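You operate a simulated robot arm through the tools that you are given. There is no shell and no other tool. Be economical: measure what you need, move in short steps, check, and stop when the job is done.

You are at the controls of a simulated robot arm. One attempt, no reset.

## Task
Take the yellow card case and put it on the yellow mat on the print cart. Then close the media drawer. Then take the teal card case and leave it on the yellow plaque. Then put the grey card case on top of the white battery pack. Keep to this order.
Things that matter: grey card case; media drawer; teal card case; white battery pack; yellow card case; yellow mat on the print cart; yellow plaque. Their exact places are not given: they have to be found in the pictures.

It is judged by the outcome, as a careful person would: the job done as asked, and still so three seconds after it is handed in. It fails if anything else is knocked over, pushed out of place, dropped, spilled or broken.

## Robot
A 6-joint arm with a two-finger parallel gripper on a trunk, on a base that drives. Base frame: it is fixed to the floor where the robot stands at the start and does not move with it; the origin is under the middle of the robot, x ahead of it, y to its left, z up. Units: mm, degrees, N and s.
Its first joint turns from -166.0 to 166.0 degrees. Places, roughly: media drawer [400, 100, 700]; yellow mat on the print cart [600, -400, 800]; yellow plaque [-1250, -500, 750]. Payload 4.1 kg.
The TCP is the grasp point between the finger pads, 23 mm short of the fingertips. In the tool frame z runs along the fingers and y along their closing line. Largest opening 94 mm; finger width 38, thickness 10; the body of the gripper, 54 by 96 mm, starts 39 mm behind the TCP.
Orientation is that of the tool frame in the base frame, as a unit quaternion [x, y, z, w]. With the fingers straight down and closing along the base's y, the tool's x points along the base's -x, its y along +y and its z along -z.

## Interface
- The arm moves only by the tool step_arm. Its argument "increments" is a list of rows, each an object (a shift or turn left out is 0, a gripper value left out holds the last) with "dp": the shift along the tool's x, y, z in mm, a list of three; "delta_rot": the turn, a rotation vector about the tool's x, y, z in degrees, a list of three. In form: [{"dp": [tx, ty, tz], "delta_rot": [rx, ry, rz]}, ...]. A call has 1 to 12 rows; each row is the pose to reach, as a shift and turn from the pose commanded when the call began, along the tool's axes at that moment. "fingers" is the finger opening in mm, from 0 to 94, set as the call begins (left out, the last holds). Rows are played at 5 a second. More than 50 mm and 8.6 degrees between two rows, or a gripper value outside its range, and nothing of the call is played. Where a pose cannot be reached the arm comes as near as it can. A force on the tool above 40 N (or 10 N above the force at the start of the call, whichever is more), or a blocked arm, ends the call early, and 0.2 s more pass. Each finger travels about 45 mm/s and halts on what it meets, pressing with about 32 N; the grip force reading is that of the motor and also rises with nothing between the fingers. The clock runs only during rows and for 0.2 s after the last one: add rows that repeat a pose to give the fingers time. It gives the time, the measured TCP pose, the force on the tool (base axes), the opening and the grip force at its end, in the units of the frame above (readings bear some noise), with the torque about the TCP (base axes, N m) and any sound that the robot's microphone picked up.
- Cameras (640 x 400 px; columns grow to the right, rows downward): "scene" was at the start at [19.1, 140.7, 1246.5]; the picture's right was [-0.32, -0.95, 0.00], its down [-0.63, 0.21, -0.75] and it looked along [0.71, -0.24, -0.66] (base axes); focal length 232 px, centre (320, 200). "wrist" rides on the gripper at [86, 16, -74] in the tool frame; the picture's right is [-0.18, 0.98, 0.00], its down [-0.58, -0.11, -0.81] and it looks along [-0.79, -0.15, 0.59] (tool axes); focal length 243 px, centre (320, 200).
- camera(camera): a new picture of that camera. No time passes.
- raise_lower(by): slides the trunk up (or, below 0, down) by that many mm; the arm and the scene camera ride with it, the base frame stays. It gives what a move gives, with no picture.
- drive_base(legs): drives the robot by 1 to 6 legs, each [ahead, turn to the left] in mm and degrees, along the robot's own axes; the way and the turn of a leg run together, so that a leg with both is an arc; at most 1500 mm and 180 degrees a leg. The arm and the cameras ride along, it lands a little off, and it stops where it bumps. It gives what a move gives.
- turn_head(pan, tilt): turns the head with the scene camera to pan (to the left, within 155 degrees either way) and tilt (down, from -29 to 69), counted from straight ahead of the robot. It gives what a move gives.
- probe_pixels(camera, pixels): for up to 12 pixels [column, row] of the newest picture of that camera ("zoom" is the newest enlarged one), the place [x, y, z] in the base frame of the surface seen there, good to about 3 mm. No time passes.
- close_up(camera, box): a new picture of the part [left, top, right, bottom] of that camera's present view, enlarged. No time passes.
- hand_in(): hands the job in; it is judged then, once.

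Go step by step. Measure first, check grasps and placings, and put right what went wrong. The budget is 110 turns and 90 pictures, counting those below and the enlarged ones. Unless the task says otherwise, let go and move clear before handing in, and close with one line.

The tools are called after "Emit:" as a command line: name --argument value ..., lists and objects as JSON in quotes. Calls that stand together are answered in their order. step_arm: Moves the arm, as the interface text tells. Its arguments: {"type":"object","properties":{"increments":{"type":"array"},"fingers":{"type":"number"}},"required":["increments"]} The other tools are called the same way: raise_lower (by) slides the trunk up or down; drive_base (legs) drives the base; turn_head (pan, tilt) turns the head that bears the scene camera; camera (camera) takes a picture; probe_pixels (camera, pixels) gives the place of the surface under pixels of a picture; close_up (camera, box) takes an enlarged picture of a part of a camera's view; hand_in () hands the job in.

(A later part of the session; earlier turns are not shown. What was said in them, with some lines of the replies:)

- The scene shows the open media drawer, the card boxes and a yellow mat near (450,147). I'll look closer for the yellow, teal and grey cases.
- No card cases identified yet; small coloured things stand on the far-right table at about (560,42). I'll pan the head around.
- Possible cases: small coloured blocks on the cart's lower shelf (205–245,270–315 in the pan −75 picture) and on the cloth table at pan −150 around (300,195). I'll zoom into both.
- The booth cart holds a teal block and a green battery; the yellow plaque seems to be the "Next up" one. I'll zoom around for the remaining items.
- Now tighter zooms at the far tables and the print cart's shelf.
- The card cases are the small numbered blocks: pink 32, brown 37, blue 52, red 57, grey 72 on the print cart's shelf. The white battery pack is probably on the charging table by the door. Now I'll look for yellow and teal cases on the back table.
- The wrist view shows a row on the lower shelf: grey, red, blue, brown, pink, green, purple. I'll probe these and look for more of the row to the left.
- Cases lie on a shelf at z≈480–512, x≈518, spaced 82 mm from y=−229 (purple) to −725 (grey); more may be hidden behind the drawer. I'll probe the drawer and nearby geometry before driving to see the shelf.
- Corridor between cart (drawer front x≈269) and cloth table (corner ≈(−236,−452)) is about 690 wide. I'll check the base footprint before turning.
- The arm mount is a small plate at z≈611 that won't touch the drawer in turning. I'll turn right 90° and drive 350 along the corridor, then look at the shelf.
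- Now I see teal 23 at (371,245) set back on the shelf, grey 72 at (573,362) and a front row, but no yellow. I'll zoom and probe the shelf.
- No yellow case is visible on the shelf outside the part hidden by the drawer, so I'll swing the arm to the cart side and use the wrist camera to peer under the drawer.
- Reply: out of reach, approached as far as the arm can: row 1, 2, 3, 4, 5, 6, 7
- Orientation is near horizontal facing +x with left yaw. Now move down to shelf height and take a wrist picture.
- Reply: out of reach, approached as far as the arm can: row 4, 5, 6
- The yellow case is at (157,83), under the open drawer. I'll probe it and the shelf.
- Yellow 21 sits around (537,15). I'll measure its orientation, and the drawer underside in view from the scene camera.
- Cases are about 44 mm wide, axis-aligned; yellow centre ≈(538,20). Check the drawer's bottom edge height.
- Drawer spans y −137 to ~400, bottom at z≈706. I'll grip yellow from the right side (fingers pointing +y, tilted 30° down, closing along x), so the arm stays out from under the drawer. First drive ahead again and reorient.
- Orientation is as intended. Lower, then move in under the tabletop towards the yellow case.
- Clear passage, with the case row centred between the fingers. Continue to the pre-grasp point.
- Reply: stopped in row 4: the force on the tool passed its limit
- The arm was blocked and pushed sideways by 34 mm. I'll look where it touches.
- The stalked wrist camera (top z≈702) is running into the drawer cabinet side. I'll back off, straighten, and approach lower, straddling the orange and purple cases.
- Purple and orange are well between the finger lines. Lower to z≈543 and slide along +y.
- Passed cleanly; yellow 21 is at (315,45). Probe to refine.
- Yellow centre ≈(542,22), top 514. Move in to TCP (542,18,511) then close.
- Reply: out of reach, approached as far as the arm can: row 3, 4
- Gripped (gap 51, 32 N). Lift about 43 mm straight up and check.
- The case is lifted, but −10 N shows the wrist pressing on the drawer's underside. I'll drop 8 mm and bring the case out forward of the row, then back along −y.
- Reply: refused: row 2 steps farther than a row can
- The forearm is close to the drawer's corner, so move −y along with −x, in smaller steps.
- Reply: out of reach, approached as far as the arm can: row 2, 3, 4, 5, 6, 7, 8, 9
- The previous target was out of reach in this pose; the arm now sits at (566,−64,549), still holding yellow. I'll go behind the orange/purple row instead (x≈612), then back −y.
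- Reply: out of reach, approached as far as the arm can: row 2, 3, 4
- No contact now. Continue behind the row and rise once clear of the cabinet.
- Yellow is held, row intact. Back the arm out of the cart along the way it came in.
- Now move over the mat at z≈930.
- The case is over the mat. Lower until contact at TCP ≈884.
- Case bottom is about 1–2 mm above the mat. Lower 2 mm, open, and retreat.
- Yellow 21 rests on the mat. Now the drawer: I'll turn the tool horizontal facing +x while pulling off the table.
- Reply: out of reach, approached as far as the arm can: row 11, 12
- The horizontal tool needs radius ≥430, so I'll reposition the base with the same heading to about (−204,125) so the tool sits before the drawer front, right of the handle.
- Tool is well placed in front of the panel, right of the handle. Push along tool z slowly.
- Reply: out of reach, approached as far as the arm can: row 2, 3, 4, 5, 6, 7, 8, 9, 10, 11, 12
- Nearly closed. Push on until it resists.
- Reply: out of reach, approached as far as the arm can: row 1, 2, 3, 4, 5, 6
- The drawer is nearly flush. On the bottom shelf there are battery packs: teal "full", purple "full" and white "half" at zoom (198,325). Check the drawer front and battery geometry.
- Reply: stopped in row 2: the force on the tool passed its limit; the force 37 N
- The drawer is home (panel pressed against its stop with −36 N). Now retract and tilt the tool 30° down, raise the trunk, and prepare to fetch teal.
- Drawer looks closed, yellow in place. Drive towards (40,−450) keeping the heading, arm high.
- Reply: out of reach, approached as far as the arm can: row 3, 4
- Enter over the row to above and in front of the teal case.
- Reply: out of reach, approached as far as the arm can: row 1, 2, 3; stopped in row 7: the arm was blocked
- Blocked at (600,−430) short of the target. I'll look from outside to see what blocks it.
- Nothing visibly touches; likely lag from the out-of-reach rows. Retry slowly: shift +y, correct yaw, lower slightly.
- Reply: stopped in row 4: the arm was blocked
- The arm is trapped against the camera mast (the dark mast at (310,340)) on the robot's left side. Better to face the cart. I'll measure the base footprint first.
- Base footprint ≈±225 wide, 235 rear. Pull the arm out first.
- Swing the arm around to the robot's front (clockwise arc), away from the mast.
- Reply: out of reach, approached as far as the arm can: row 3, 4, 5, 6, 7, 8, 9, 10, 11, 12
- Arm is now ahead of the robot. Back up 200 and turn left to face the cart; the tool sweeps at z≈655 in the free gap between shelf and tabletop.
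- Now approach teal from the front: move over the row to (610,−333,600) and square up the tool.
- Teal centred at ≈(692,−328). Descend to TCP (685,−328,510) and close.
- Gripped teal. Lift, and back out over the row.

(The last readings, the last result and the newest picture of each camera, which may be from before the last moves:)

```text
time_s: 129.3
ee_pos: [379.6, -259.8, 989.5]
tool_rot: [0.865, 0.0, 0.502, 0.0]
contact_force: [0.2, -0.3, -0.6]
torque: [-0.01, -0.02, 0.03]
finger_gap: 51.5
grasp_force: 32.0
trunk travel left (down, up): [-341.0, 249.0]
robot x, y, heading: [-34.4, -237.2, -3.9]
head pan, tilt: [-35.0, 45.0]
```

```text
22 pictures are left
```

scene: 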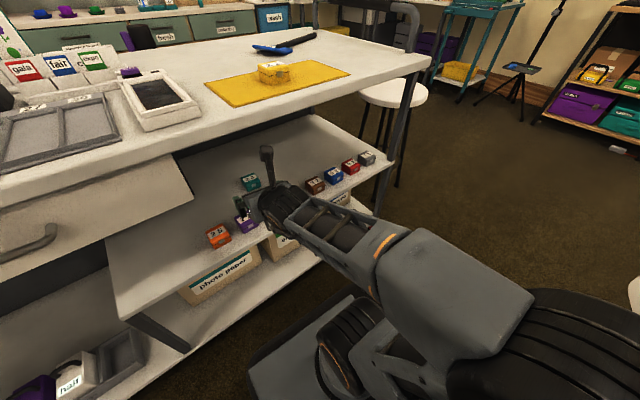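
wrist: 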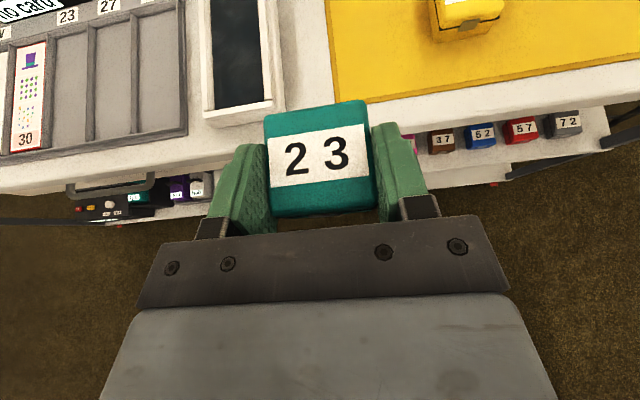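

Teal held securely. Turn around (arcing away from the cloth table) to face −x, then view the plaque.

Emit:
drive_base --legs '[[100, 60], [200, 30], [0, 94]]'

Emit:
turn_head --pan 25 --tilt 30

Emit:
camera --camera "scene"

```text
time_s: 137.9
ee_pos: [-297.3, -34.8, 988.7]
tool_rot: [-0.038, 0.863, -0.021, -0.503]
contact_force: [0.6, -0.3, -0.6]
torque: [-0.01, -0.04, 0.01]
finger_gap: 51.2
grasp_force: 31.7
trunk travel left (down, up): [-341.0, 249.0]
robot x, y, heading: [118.3, -18.5, -178.3]
head pan, tilt: [-35.0, 45.0]
```

```text
time_s: 139.2
ee_pos: [-296.4, -35.1, 989.7]
tool_rot: [-0.039, 0.863, -0.022, -0.503]
contact_force: [0.4, 0.6, -0.6]
torque: [-0.01, -0.02, 0.02]
finger_gap: 51.4
grasp_force: 31.7
trunk travel left (down, up): [-341.0, 249.0]
robot x, y, heading: [116.4, -17.3, -178.6]
head pan, tilt: [25.0, 30.0]
```

```text
21 pictures are left
```

scene: 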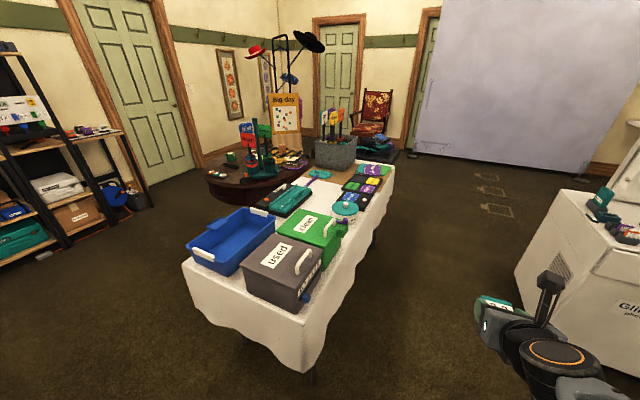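

Emit:
close_up --camera "scene" --box '[310, 150, 410, 212]'

Emit:
probe_pixels --camera "scene" --pixels '[[395, 167], [375, 210], [335, 270], [318, 340], [374, 181], [345, 210], [335, 150], [303, 345], [190, 262]]'

```text
6.40 times, centred on (360, 181) of scene
```

zoom: 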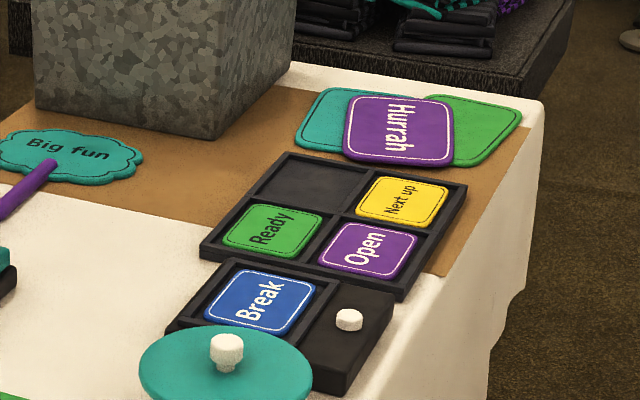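

```text
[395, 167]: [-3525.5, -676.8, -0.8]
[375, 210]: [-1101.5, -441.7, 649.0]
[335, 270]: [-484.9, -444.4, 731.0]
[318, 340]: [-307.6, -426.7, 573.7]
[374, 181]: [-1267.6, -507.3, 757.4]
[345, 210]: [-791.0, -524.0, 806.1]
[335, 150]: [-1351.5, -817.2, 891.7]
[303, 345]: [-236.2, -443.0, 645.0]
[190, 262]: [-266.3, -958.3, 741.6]
```

Emit:
probe_pixels --camera "zoom" --pixels '[[402, 202], [360, 210], [445, 200], [420, 222], [378, 180], [368, 250], [345, 205], [463, 190], [405, 233], [420, 180], [348, 320], [395, 130]]'

```text
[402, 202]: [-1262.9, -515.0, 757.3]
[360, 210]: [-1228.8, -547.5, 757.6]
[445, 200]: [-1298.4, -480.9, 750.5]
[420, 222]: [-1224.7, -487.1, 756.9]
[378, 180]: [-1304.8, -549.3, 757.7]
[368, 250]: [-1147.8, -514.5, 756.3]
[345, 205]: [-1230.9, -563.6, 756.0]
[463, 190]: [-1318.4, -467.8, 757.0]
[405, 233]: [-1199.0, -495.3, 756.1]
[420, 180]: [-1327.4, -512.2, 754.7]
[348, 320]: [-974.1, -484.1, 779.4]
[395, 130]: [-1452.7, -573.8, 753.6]
```

Yellow plaque "Next up" centre ≈(−1265,−517), z≈757. Check the booth's position before driving between.

Emit:
probe_pixels --camera "scene" --pixels '[[518, 270], [535, 200], [530, 310], [600, 360], [480, 200], [450, 250]]'

```text
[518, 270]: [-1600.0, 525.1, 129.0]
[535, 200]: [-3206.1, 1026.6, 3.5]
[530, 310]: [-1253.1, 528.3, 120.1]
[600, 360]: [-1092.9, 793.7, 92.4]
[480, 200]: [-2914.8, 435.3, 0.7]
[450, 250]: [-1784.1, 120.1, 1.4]
```

Corridor is wide enough. Drive to ≈(−1265,60) and turn to face −y.

Emit:
drive_base --legs '[[0, -4.7], [1385, 0], [0, 93.2]]'

Emit:
camera --camera "wrist"

```text
time_s: 150.6
ee_pos: [-1240.4, -330.3, 988.0]
tool_rot: [0.639, -0.582, 0.372, 0.339]
contact_force: [0.2, 0.5, -1.0]
torque: [0.02, 0.01, -0.03]
finger_gap: 51.3
grasp_force: 32.1
trunk travel left (down, up): [-341.0, 249.0]
robot x, y, heading: [-1259.8, 86.3, -88.3]
head pan, tilt: [25.0, 30.0]
```

```text
19 pictures are left
```

wrist: 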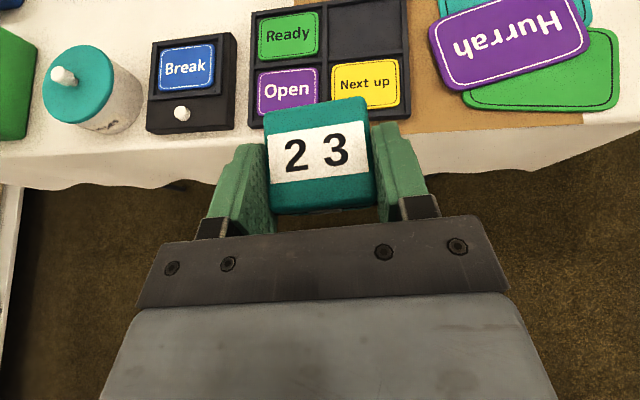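

Plaque is ahead right at (365,85). Lower the trunk 130, then move the case over the plaque and square the yaw.

Emit:
raise_lower --by -130

Emit:
step_arm --increments '[{"dp": [17, 8, 30], "delta_rot": [-0.9, 0, 0.5]}, {"dp": [35, 17, 61], "delta_rot": [-1.8, 0, 1]}, {"dp": [52, 25, 91], "delta_rot": [-2.8, 0, 1.6]}, {"dp": [69, 33, 122], "delta_rot": [-3.7, 0, 2.1]}, {"dp": [86, 41, 152], "delta_rot": [-4.6, 0, 2.6]}, {"dp": [86, 41, 152], "delta_rot": [-4.6, 0, 2.6]}]'

Emit:
camera --camera "wrist"

```text
time_s: 152.2
ee_pos: [-1239.2, -328.9, 859.0]
tool_rot: [0.639, -0.582, 0.372, 0.339]
contact_force: [0.3, 0.0, -1.2]
torque: [0.02, -0.02, -0.05]
finger_gap: 51.5
grasp_force: 32.0
trunk travel left (down, up): [-211.0, 379.0]
robot x, y, heading: [-1261.9, 84.6, -88.4]
head pan, tilt: [25.0, 30.0]
```

```text
time_s: 153.6
ee_pos: [-1261.0, -507.8, 858.9]
tool_rot: [0.611, -0.611, 0.355, 0.356]
contact_force: [0.0, -0.1, -0.9]
torque: [0.04, -0.03, 0.0]
finger_gap: 51.3
grasp_force: 31.9
trunk travel left (down, up): [-211.0, 379.0]
robot x, y, heading: [-1259.0, 81.4, -88.7]
head pan, tilt: [25.0, 30.0]
```

```text
18 pictures are left
```

wrist: 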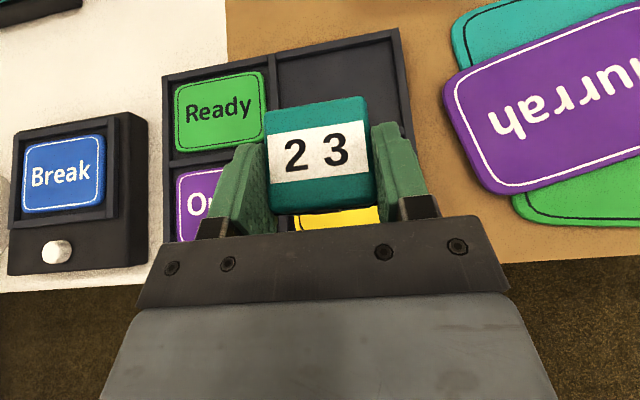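

Emit:
probe_pixels --camera "wrist" --pixels '[[315, 222], [360, 218], [190, 200], [192, 238], [220, 75], [178, 130], [403, 60], [275, 60], [320, 130], [320, 195]]'

```text
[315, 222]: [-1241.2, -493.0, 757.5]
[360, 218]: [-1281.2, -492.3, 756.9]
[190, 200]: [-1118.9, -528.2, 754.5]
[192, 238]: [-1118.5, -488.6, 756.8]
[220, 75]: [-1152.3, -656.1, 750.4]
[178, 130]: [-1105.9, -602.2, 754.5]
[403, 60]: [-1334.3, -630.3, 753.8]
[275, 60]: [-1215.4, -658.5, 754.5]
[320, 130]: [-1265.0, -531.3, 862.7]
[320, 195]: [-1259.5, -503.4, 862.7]
```

Alignment is good. Lower to TCP z≈789.

Emit:
step_arm --increments '[{"dp": [-22, 2, 14]}, {"dp": [-44, 4, 27]}, {"dp": [-56, 5, 34]}, {"dp": [-58.8, 5, 36]}, {"dp": [-58.8, 5, 36]}]'

Emit:
camera --camera "wrist"

Emit:
probe_pixels --camera "wrist" --pixels '[[320, 130], [320, 190], [315, 225]]'

```text
time_s: 154.8
ee_pos: [-1281.9, -508.6, 792.1]
tool_rot: [0.613, -0.61, 0.357, 0.353]
contact_force: [0.1, -0.1, 0.1]
torque: [0.0, 0.0, 0.0]
finger_gap: 51.2
grasp_force: 31.8
out of reach, approached as far as the arm can: row 2, 3, 4, 5
trunk travel left (down, up): [-211.0, 379.0]
robot x, y, heading: [-1257.0, 80.6, -88.2]
head pan, tilt: [25.0, 30.0]
```

```text
17 pictures are left
```

wrist: 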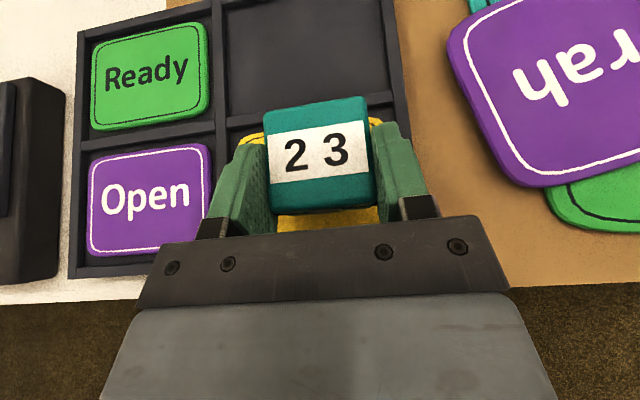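

```text
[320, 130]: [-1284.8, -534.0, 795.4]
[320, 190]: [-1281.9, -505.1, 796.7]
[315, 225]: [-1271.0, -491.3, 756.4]
```

The arm reached a limit and drifted to x=−1282. I'll raise the arm 50, shift back in x, then lower with the trunk.

Emit:
step_arm --increments '[{"dp": [22, -5, -12]}, {"dp": [43, -13, -25]}, {"dp": [43, -13, -25]}]'

Emit:
raise_lower --by -48

Emit:
camera --camera "wrist"

Emit:
probe_pixels --camera "wrist" --pixels '[[320, 130], [320, 190], [315, 225], [270, 160], [370, 160]]'

```text
time_s: 155.6
ee_pos: [-1267.7, -509.8, 841.0]
tool_rot: [0.611, -0.61, 0.356, 0.357]
contact_force: [-0.3, 0.6, -0.8]
torque: [0.01, 0.0, -0.04]
finger_gap: 51.2
grasp_force: 32.0
trunk travel left (down, up): [-211.0, 379.0]
robot x, y, heading: [-1263.7, 81.7, -88.4]
head pan, tilt: [25.0, 30.0]
```

```text
time_s: 156.5
ee_pos: [-1267.9, -508.2, 792.2]
tool_rot: [0.612, -0.61, 0.356, 0.356]
contact_force: [-0.5, -0.3, -0.2]
torque: [0.03, 0.03, 0.01]
finger_gap: 51.4
grasp_force: 32.1
trunk travel left (down, up): [-163.0, 427.0]
robot x, y, heading: [-1260.9, 86.5, -88.4]
head pan, tilt: [25.0, 30.0]
```

```text
16 pictures are left
```

wrist: 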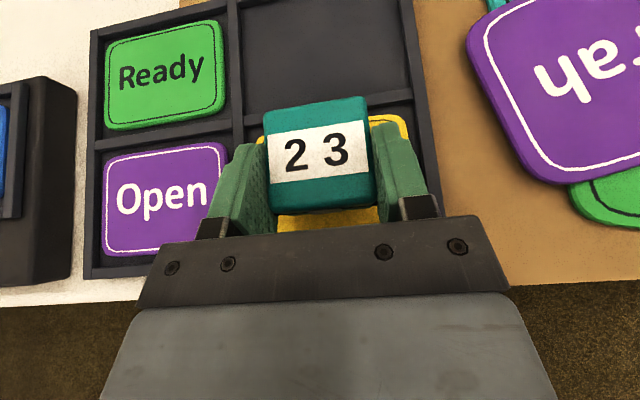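

```text
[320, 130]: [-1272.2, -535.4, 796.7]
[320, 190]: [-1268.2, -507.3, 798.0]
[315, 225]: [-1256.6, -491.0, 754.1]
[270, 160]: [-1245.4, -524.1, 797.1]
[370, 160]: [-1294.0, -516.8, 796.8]
```

Centred over the plaque; bottom ≈4 mm above. Lower 4 mm and release.

Emit:
raise_lower --by -4

Emit:
step_arm --increments '[{"dp": [0, 0, 0]}, {"dp": [0, 0, 0]}, {"dp": [0, 0, 0]}, {"dp": [0, 0, 0]}, {"dp": [0, 0, 0]}, {"dp": [0, 0, -30]}, {"dp": [0, 0, -70]}, {"dp": [10, 0, -110]}]' --fingers 94

Emit:
camera --camera "wrist"

```text
time_s: 157.0
ee_pos: [-1268.3, -508.9, 789.5]
tool_rot: [0.611, -0.611, 0.355, 0.356]
contact_force: [-0.2, -0.2, -0.5]
torque: [0.0, 0.0, -0.01]
finger_gap: 51.6
grasp_force: 32.0
trunk travel left (down, up): [-159.0, 431.0]
robot x, y, heading: [-1258.9, 85.4, -88.4]
head pan, tilt: [25.0, 30.0]
```

```text
time_s: 158.8
ee_pos: [-1263.7, -431.3, 847.2]
tool_rot: [-0.546, 0.662, -0.409, -0.31]
contact_force: [-0.8, 0.7, -0.7]
torque: [-0.05, -0.05, 0.02]
finger_gap: 94.0
grasp_force: 0.0
out of reach, approached as far as the arm can: row 7, 8
trunk travel left (down, up): [-159.0, 431.0]
robot x, y, heading: [-1259.2, 85.6, -88.7]
head pan, tilt: [25.0, 30.0]
```

```text
15 pictures are left
```

wrist: 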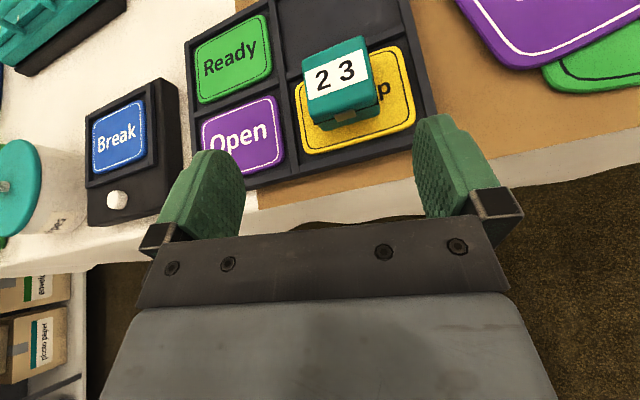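

Teal rests on the plaque; check its position and levelness.

Emit:
close_up --camera "wrist" --box '[260, 10, 450, 170]'

Emit:
probe_pixels --camera "zoom" --pixels '[[150, 180], [330, 110], [185, 255], [370, 210], [260, 170], [135, 300], [500, 340], [450, 200], [180, 430]]'

```text
2.50 times, centred on (355, 90) of wrist
```

zoom: 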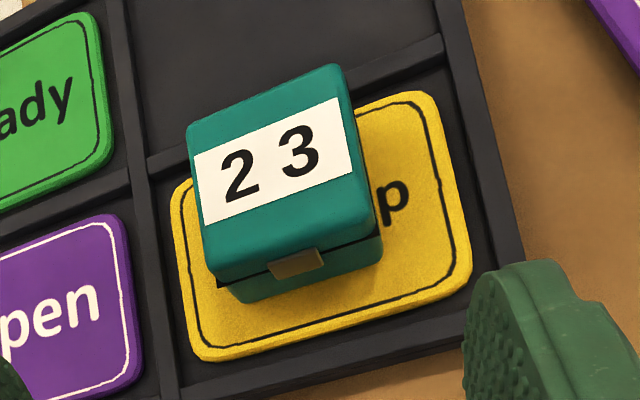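

```text
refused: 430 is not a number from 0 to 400
```

Teal sits fully on the plaque. Square the tool again, raise the trunk, and head back to the cart for grey.

Emit:
step_arm --increments '[{"dp": [20, 0, -12], "delta_rot": [-1.1, -0.8, -6]}, {"dp": [30, 0, -16], "delta_rot": [-2.2, -1.5, -12.1]}, {"dp": [30, 0, -16], "delta_rot": [-2.2, -1.5, -12.1]}]'

Emit:
raise_lower --by 120

Emit:
drive_base --legs '[[0, 86], [1360, 0]]'

```text
time_s: 159.6
ee_pos: [-1270.0, -430.7, 878.3]
tool_rot: [0.671, -0.552, 0.298, 0.394]
contact_force: [0.1, -1.0, 0.4]
torque: [0.0, 0.01, 0.01]
finger_gap: 93.8
grasp_force: 0.1
out of reach, approached as far as the arm can: row 2, 3
trunk travel left (down, up): [-159.0, 431.0]
robot x, y, heading: [-1263.2, 88.7, -88.4]
head pan, tilt: [25.0, 30.0]
```

```text
time_s: 161.1
ee_pos: [-1270.4, -431.7, 996.8]
tool_rot: [0.671, -0.553, 0.299, 0.394]
contact_force: [0.2, 0.0, -0.2]
torque: [-0.01, 0.02, -0.02]
finger_gap: 94.3
grasp_force: 0.2
trunk travel left (down, up): [-279.0, 311.0]
robot x, y, heading: [-1261.7, 82.1, -88.7]
head pan, tilt: [25.0, 30.0]
```

```text
time_s: 171.4
ee_pos: [576.0, 11.9, 996.6]
tool_rot: [0.867, 0.062, 0.487, 0.08]
contact_force: [0.4, 0.0, -0.2]
torque: [-0.02, 0.03, 0.02]
finger_gap: 94.0
grasp_force: 0.1
trunk travel left (down, up): [-279.0, 311.0]
robot x, y, heading: [64.5, 50.0, -1.1]
head pan, tilt: [25.0, 30.0]
```

The tool passed over the desk at z≈997, clear. Turn right and go down the corridor to y≈−350.

Emit:
drive_base --legs '[[0, -86], [400, 0]]'

Emit:
turn_head --pan 75 --tilt 45

Emit:
camera --camera "scene"

```text
time_s: 177.7
ee_pos: [30.9, -873.5, 996.5]
tool_rot: [0.661, -0.565, 0.291, 0.399]
contact_force: [0.6, 0.2, 0.4]
torque: [0.01, 0.02, 0.01]
finger_gap: 94.1
grasp_force: 0.0
trunk travel left (down, up): [-279.0, 311.0]
robot x, y, heading: [61.4, -360.8, -90.3]
head pan, tilt: [25.0, 30.0]
```

```text
time_s: 178.9
ee_pos: [31.5, -874.9, 996.9]
tool_rot: [0.661, -0.565, 0.291, 0.399]
contact_force: [-0.2, 0.2, -0.3]
torque: [0.03, 0.02, -0.01]
finger_gap: 93.9
grasp_force: 0.0
trunk travel left (down, up): [-279.0, 311.0]
robot x, y, heading: [58.3, -359.0, -90.5]
head pan, tilt: [75.0, 45.0]
```

```text
13 pictures are left
```

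scene: 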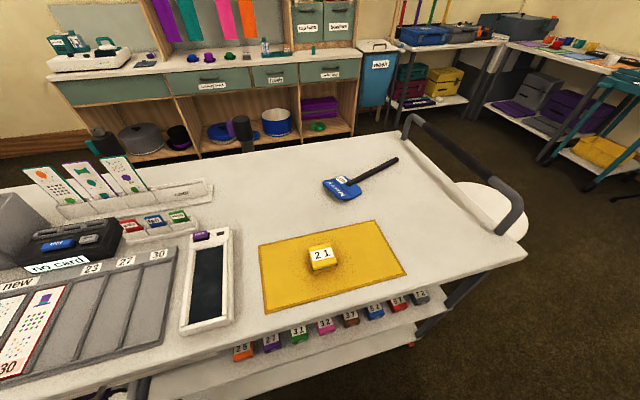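

All in place; grey 72 is at (421,296). I'll grasp it with the tool pointing −y from this base pose. Swing the arm to (380,−640) outside the cart, squaring the tool.

Emit:
step_arm --increments '[{"dp": [-6, -39, -25], "delta_rot": [0.4, 0.1, 1.2]}, {"dp": [-12, -78, -50], "delta_rot": [0.8, 0.3, 2.5]}, {"dp": [-18, -117, -75], "delta_rot": [1.2, 0.4, 3.7]}, {"dp": [-24, -156, -100], "delta_rot": [1.6, 0.5, 4.9]}, {"dp": [-30, -196, -124], "delta_rot": [2, 0.7, 6.2]}, {"dp": [-36, -235, -149], "delta_rot": [2.4, 0.8, 7.4]}, {"dp": [-42, -274, -174], "delta_rot": [2.8, 0.9, 8.6]}, {"dp": [-48, -313, -199], "delta_rot": [3.2, 1.1, 9.9]}, {"dp": [-54, -352, -224], "delta_rot": [3.6, 1.2, 11.1]}, {"dp": [-54, -352, -224], "delta_rot": [3.6, 1.2, 11.1]}]'

Emit:
raise_lower --by -279

```text
time_s: 180.6
ee_pos: [55.3, -756.0, 941.9]
tool_rot: [0.657, -0.625, 0.294, 0.303]
contact_force: [0.3, 0.0, 0.2]
torque: [-0.01, 0.02, -0.05]
finger_gap: 94.0
grasp_force: 0.2
out of reach, approached as far as the arm can: row 1, 2, 3, 4, 5, 6, 7, 8
trunk travel left (down, up): [-279.0, 311.0]
robot x, y, heading: [60.8, -361.1, -90.6]
head pan, tilt: [75.0, 45.0]
stopped in row 8: the arm was blocked; the commanded pose is now the measured one
```

```text
time_s: 183.4
ee_pos: [56.5, -759.9, 656.0]
tool_rot: [0.657, -0.627, 0.289, 0.302]
contact_force: [1.6, -0.5, 0.5]
torque: [0.02, -0.01, 0.01]
finger_gap: 94.0
grasp_force: 0.0
trunk travel left (down, up): [0.0, 590.0]
robot x, y, heading: [63.0, -356.7, -90.8]
head pan, tilt: [75.0, 45.0]
```

That yaw direction is limited by the wrist. Instead I'll swing round with the tool turning to point +x, ending at about (380,−700,656).

Emit:
step_arm --increments '[{"dp": [-2, -27, -3.8], "delta_rot": [6.08, 0.83, -4.15]}, {"dp": [-4, -54, -7.5], "delta_rot": [12.2, 1.7, -8.3]}, {"dp": [-6, -81, -11.3], "delta_rot": [18.2, 2.5, -12.5]}, {"dp": [-8, -108, -15], "delta_rot": [24.3, 3.3, -16.6]}, {"dp": [-10, -136, -18.8], "delta_rot": [30.4, 4.2, -20.8]}, {"dp": [-12, -163, -22.6], "delta_rot": [36.5, 5, -24.9]}, {"dp": [-14, -190, -26.4], "delta_rot": [42.6, 5.8, -29]}, {"dp": [-16, -217, -30], "delta_rot": [48.7, 6.7, -33.2]}, {"dp": [-18, -244, -34], "delta_rot": [54.8, 7.5, -37.4]}, {"dp": [-20, -271, -37.7], "delta_rot": [60.8, 8.3, -41.5]}, {"dp": [-22, -298, -41.4], "delta_rot": [66.9, 9.2, -45.7]}, {"dp": [-24, -325, -45.2], "delta_rot": [73, 10, -49.8]}]'

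Emit:
camera --camera "wrist"

```text
time_s: 186.0
ee_pos: [381.0, -693.9, 661.4]
tool_rot: [0.865, 0.005, 0.502, 0.005]
contact_force: [0.3, 0.0, 0.0]
torque: [-0.03, 0.01, 0.0]
finger_gap: 94.3
grasp_force: 0.0
trunk travel left (down, up): [0.0, 590.0]
robot x, y, heading: [60.0, -359.0, -90.7]
head pan, tilt: [75.0, 45.0]
```

```text
12 pictures are left
```

wrist: 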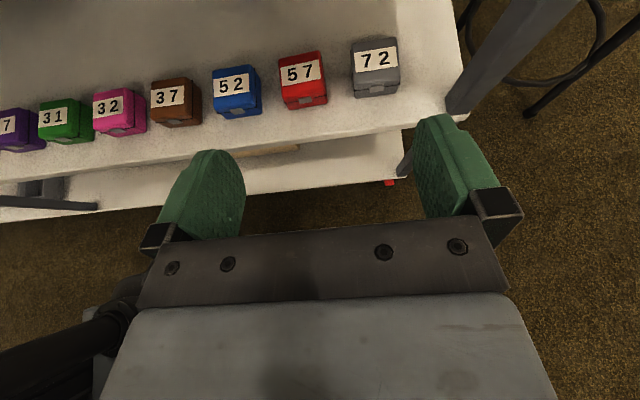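

Worked: grey 72 at (376,68) is ahead. Probe it precisely.

Emit:
probe_pixels --camera "wrist" --pixels '[[376, 60], [376, 75], [354, 65], [398, 62], [375, 90], [325, 75], [282, 68], [445, 105]]'

```text
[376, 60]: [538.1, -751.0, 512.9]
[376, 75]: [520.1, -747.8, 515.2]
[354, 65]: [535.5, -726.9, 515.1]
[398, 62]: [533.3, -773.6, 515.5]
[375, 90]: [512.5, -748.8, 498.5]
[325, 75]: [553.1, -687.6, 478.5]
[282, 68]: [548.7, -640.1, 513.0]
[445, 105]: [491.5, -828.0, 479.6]
```

Grey centre ≈(536,−750). Approach with a 78 mm opening to keep clear of red.

Emit:
step_arm --increments '[{"dp": [-19, 19, 34]}, {"dp": [-38, 38, 68]}, {"dp": [-56.5, 56, 102]}, {"dp": [-56.5, 56, 102]}]' --fingers 78

Emit:
camera --camera "wrist"

```text
time_s: 187.0
ee_pos: [438.9, -751.2, 560.2]
tool_rot: [0.865, 0.005, 0.501, 0.005]
contact_force: [0.1, 0.0, 0.2]
torque: [0.01, 0.0, 0.0]
finger_gap: 78.0
grasp_force: 0.0
trunk travel left (down, up): [0.0, 590.0]
robot x, y, heading: [62.1, -353.7, -90.3]
head pan, tilt: [75.0, 45.0]
```

```text
11 pictures are left
```

wrist: 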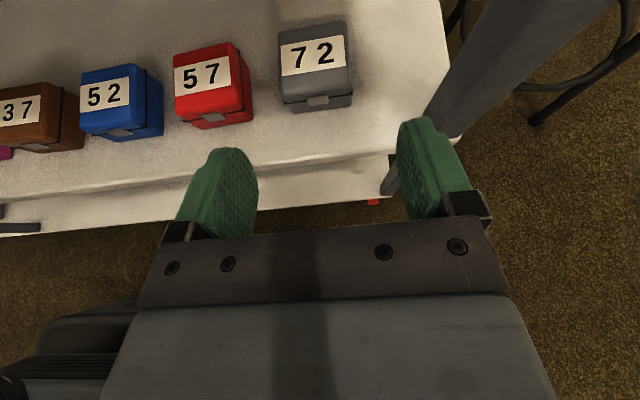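

Emit:
step_arm --increments '[{"dp": [1, 0, 34]}, {"dp": [2, 0, 68]}, {"dp": [2, 0, 101]}, {"dp": [2, 0, 101]}]'

Emit:
step_arm --increments '[{"dp": [0, 0, 0]}, {"dp": [0, 0, 0]}, {"dp": [0, 0, 0]}, {"dp": [0, 0, 0]}, {"dp": [0, 0, 0]}]' --fingers 25

Emit:
camera --camera "wrist"

```text
time_s: 188.0
ee_pos: [529.4, -750.9, 513.8]
tool_rot: [0.865, 0.004, 0.502, 0.005]
contact_force: [0.0, 0.1, -0.3]
torque: [0.01, 0.02, 0.0]
finger_gap: 77.8
grasp_force: 0.2
trunk travel left (down, up): [0.0, 590.0]
robot x, y, heading: [61.7, -358.2, -91.0]
head pan, tilt: [75.0, 45.0]
```

```text
time_s: 189.2
ee_pos: [528.5, -751.0, 513.3]
tool_rot: [0.865, 0.004, 0.502, 0.005]
contact_force: [-0.2, -0.5, -0.2]
torque: [0.03, 0.02, 0.0]
finger_gap: 51.2
grasp_force: 32.2
trunk travel left (down, up): [0.0, 590.0]
robot x, y, heading: [59.1, -360.2, -90.4]
head pan, tilt: [75.0, 45.0]
```

```text
10 pictures are left
```

wrist: 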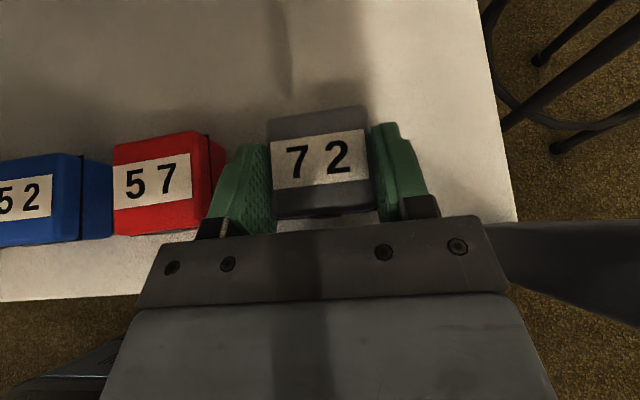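

Grey gripped. Lift and retreat clear of the cart.

Emit:
step_arm --increments '[{"dp": [22, 0, -12]}, {"dp": [43, 0, -25]}, {"dp": [43, -10, -64]}, {"dp": [43, -20, -103]}, {"dp": [44, -30, -142]}, {"dp": [44, -40, -181]}, {"dp": [44, -50, -219]}, {"dp": [44, -50, -219]}]'

Emit:
drive_base --legs '[[-1060, 0]]'

Emit:
turn_head --pan 65 --tilt 50

Emit:
camera --camera "scene"

```text
time_s: 191.0
ee_pos: [358.2, -700.5, 658.2]
tool_rot: [0.865, 0.004, 0.501, 0.004]
contact_force: [-0.6, 0.4, -0.5]
torque: [0.02, -0.01, 0.01]
finger_gap: 51.4
grasp_force: 31.8
trunk travel left (down, up): [0.0, 590.0]
robot x, y, heading: [64.5, -359.9, -90.5]
head pan, tilt: [75.0, 45.0]
```

```text
time_s: 196.5
ee_pos: [366.4, 370.2, 658.0]
tool_rot: [0.865, 0.011, 0.501, 0.001]
contact_force: [0.5, -0.4, -0.1]
torque: [0.0, 0.03, 0.03]
finger_gap: 51.3
grasp_force: 32.1
trunk travel left (down, up): [0.0, 590.0]
robot x, y, heading: [62.1, 711.5, -89.9]
head pan, tilt: [75.0, 45.0]
```

```text
time_s: 197.2
ee_pos: [366.7, 370.1, 658.6]
tool_rot: [0.865, 0.011, 0.502, 0.0]
contact_force: [-1.0, -0.4, -0.3]
torque: [-0.04, 0.01, -0.01]
finger_gap: 51.2
grasp_force: 32.1
trunk travel left (down, up): [0.0, 590.0]
robot x, y, heading: [62.0, 711.7, -89.5]
head pan, tilt: [65.0, 50.0]
```

```text
9 pictures are left
```

scene: 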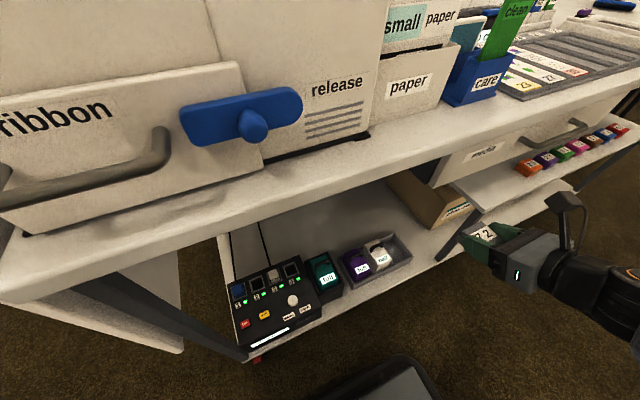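

Emit:
close_up --camera "scene" --box '[310, 220, 420, 290]'

Emit:
probe_pixels --camera "zoom" --pixels '[[428, 210], [385, 190], [360, 175], [400, 150], [420, 165], [450, 200], [440, 185], [375, 145], [460, 230], [395, 240], [410, 130], [395, 170]]'

```text
5.71 times, centred on (365, 255) of scene
```

zoom: 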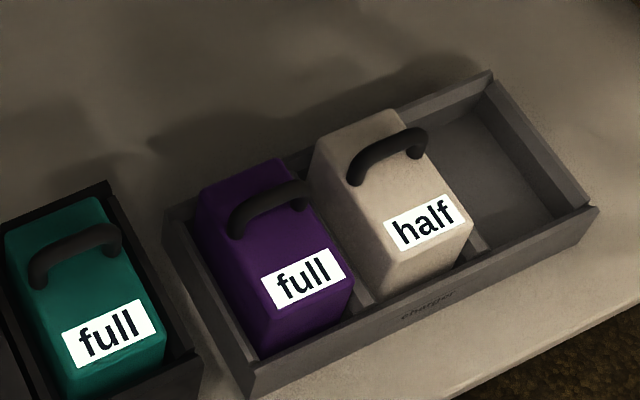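

```text
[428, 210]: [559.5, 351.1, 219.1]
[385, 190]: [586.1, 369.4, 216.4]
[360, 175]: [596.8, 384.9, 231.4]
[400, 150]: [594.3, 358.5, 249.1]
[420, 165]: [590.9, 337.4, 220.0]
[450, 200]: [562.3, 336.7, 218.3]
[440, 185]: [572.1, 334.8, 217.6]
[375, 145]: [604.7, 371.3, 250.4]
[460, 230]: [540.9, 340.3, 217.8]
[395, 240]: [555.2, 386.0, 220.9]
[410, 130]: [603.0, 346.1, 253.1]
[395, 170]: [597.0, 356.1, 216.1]
```

White pack's top is flat at z≈218, x≈535–588 in front of its handle (x≈598), y≈327–387. I'll bring grey down in front of the cart first.

Emit:
step_arm --increments '[{"dp": [-33, 2, 25]}, {"dp": [-66, 3, 50]}, {"dp": [-100, 5, 75]}, {"dp": [-133, 6, 100]}, {"dp": [-166, 8, 125]}, {"dp": [-200, 10, 150]}, {"dp": [-233, 12, 175]}, {"dp": [-266, 13, 200]}, {"dp": [-266, 13, 200]}]'

```text
time_s: 199.2
ee_pos: [405.7, 352.8, 332.2]
tool_rot: [0.865, 0.01, 0.502, 0.002]
contact_force: [-0.1, -0.5, -0.1]
torque: [0.02, -0.01, -0.02]
finger_gap: 51.2
grasp_force: 31.9
trunk travel left (down, up): [0.0, 590.0]
robot x, y, heading: [65.1, 711.1, -89.5]
head pan, tilt: [65.0, 50.0]
```

Reachable. Move over the pack at TCP (552,357,300).

Emit:
step_arm --increments '[{"dp": [11, -1, 36]}, {"dp": [22, -2, 71]}, {"dp": [34, -3, 107]}, {"dp": [45, -4, 142]}, {"dp": [45, -4, 142]}]'

Emit:
camera --camera "wrist"

Emit:
probe_pixels --camera "wrist" --pixels '[[320, 120], [320, 160], [320, 200], [275, 165], [368, 165], [320, 225], [320, 95], [290, 85], [360, 85]]'

```text
time_s: 200.4
ee_pos: [555.4, 361.7, 299.2]
tool_rot: [0.865, 0.01, 0.502, 0.001]
contact_force: [0.8, 0.5, 0.5]
torque: [0.02, 0.01, 0.01]
finger_gap: 51.4
grasp_force: 31.7
trunk travel left (down, up): [0.0, 590.0]
robot x, y, heading: [66.0, 710.1, -89.5]
head pan, tilt: [65.0, 50.0]
```

```text
7 pictures are left
```

wrist: 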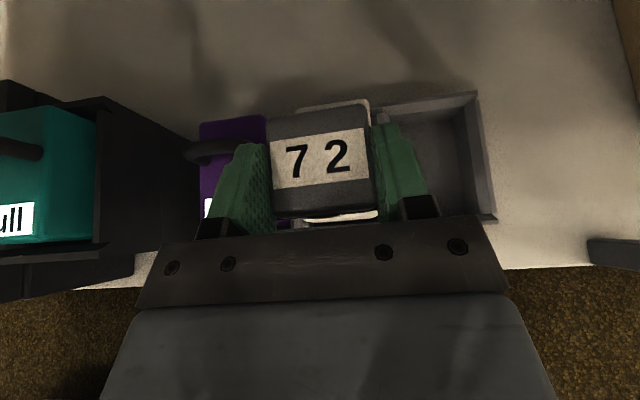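

```text
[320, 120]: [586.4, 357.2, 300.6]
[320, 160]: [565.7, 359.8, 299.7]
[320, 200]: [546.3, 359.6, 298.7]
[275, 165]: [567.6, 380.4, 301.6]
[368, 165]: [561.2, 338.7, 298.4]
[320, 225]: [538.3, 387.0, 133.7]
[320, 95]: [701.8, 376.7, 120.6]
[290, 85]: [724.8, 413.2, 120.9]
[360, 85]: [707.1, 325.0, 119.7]
```

Case is centred (565,359.5), bottom ≈265. Shift slightly −x and lower 44 mm.

Emit:
step_arm --increments '[{"dp": [-2, 2, -3.5]}, {"dp": [-19, 2, 6.5]}, {"dp": [-32, 2, 14]}, {"dp": [-40, 2, 18.5]}, {"dp": [-40, 2, 18.5]}]'

Emit:
close_up --camera "scene" --box '[310, 190, 450, 290]'

Emit:
camera --camera "wrist"

Emit:
probe_pixels --camera "wrist" --pixels '[[320, 120], [320, 160], [320, 200], [275, 165], [368, 165], [330, 217]]'

```text
time_s: 201.6
ee_pos: [552.1, 358.9, 253.9]
tool_rot: [0.865, 0.01, 0.501, 0.002]
contact_force: [-0.9, -0.3, -0.6]
torque: [-0.03, 0.0, -0.02]
finger_gap: 51.6
grasp_force: 31.8
trunk travel left (down, up): [0.0, 590.0]
robot x, y, heading: [59.0, 712.5, -89.8]
head pan, tilt: [65.0, 50.0]
```

```text
4.00 times, centred on (380, 240) of scene
```

zoom: 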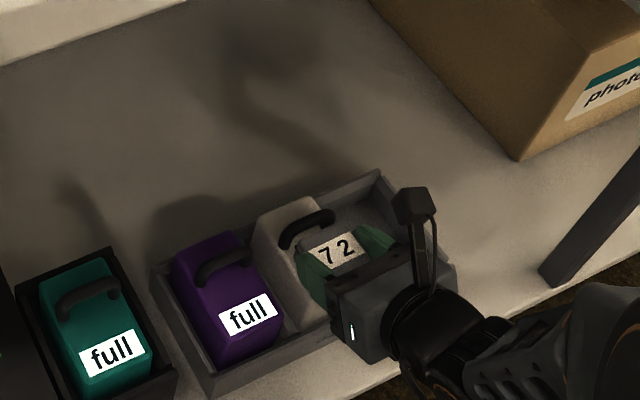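

```text
5 pictures are left
```

wrist: 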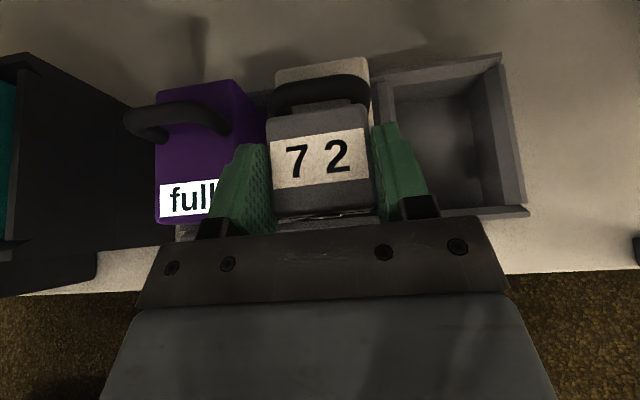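

```text
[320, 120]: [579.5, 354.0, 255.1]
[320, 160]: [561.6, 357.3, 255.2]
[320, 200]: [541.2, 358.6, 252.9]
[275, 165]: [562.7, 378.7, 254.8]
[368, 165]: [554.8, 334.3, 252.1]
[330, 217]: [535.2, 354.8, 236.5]
```

Case is 1–2 mm above the pack, just in front of the handle. Lower 1.5 mm, release to 72 mm, and back away.

Emit:
step_arm --increments '[{"dp": [-1.3, 0, 0.8]}, {"dp": [-1.3, 0, 0.8]}]'

Emit:
step_arm --increments '[{"dp": [0, 0, 0]}, {"dp": [0, 0, 0]}, {"dp": [0, 0, 0]}, {"dp": [0, 0, 0]}, {"dp": [0, 0, -25]}, {"dp": [0, 0, -60]}, {"dp": [0, 0, -100]}, {"dp": [0, 0, -140]}]' --fingers 72

Emit:
camera --camera "wrist"

Emit:
close_up --camera "scene" --box '[310, 200, 430, 290]'

```text
time_s: 202.2
ee_pos: [550.5, 358.0, 251.2]
tool_rot: [0.865, 0.011, 0.502, 0.001]
contact_force: [0.7, 0.1, -0.5]
torque: [-0.01, 0.0, -0.01]
finger_gap: 51.2
grasp_force: 31.8
trunk travel left (down, up): [0.0, 590.0]
robot x, y, heading: [65.2, 704.7, -89.9]
head pan, tilt: [65.0, 50.0]
```

```text
time_s: 204.0
ee_pos: [427.9, 357.9, 320.7]
tool_rot: [0.865, 0.01, 0.502, 0.001]
contact_force: [-0.6, -0.3, -0.1]
torque: [-0.02, 0.02, -0.01]
finger_gap: 71.9
grasp_force: 0.1
trunk travel left (down, up): [0.0, 590.0]
robot x, y, heading: [64.3, 711.2, -89.6]
head pan, tilt: [65.0, 50.0]
```

```text
4 pictures are left
```

wrist: 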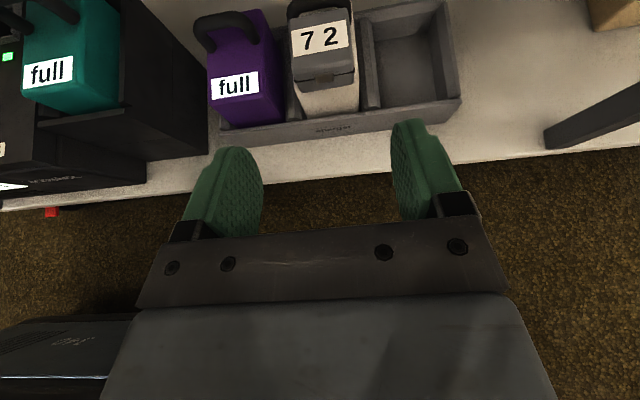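

```text
4.44 times, centred on (370, 245) of scene
```

zoom: 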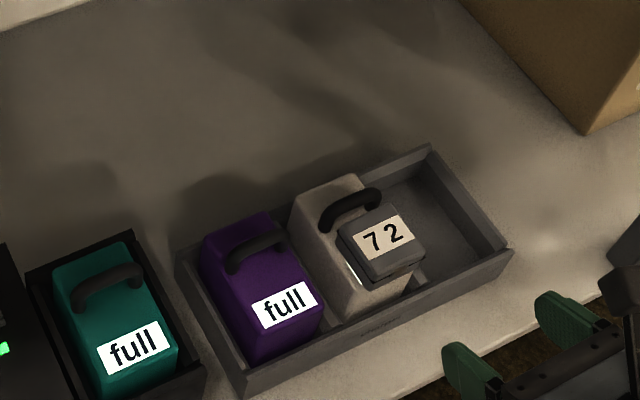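

Grey 72 sits level on the white pack, clear of its handle. Yellow was last seen on the mat, teal on the plaque and the drawer shut, and the arm is now clear, so I'm handing in.

Emit:
hand_in

```text
The job is handed in.
```

The job is handed in: the yellow case is on the yellow mat, the media drawer is closed, the teal case is on the yellow plaque and the grey case is on the white battery pack, done in that order.
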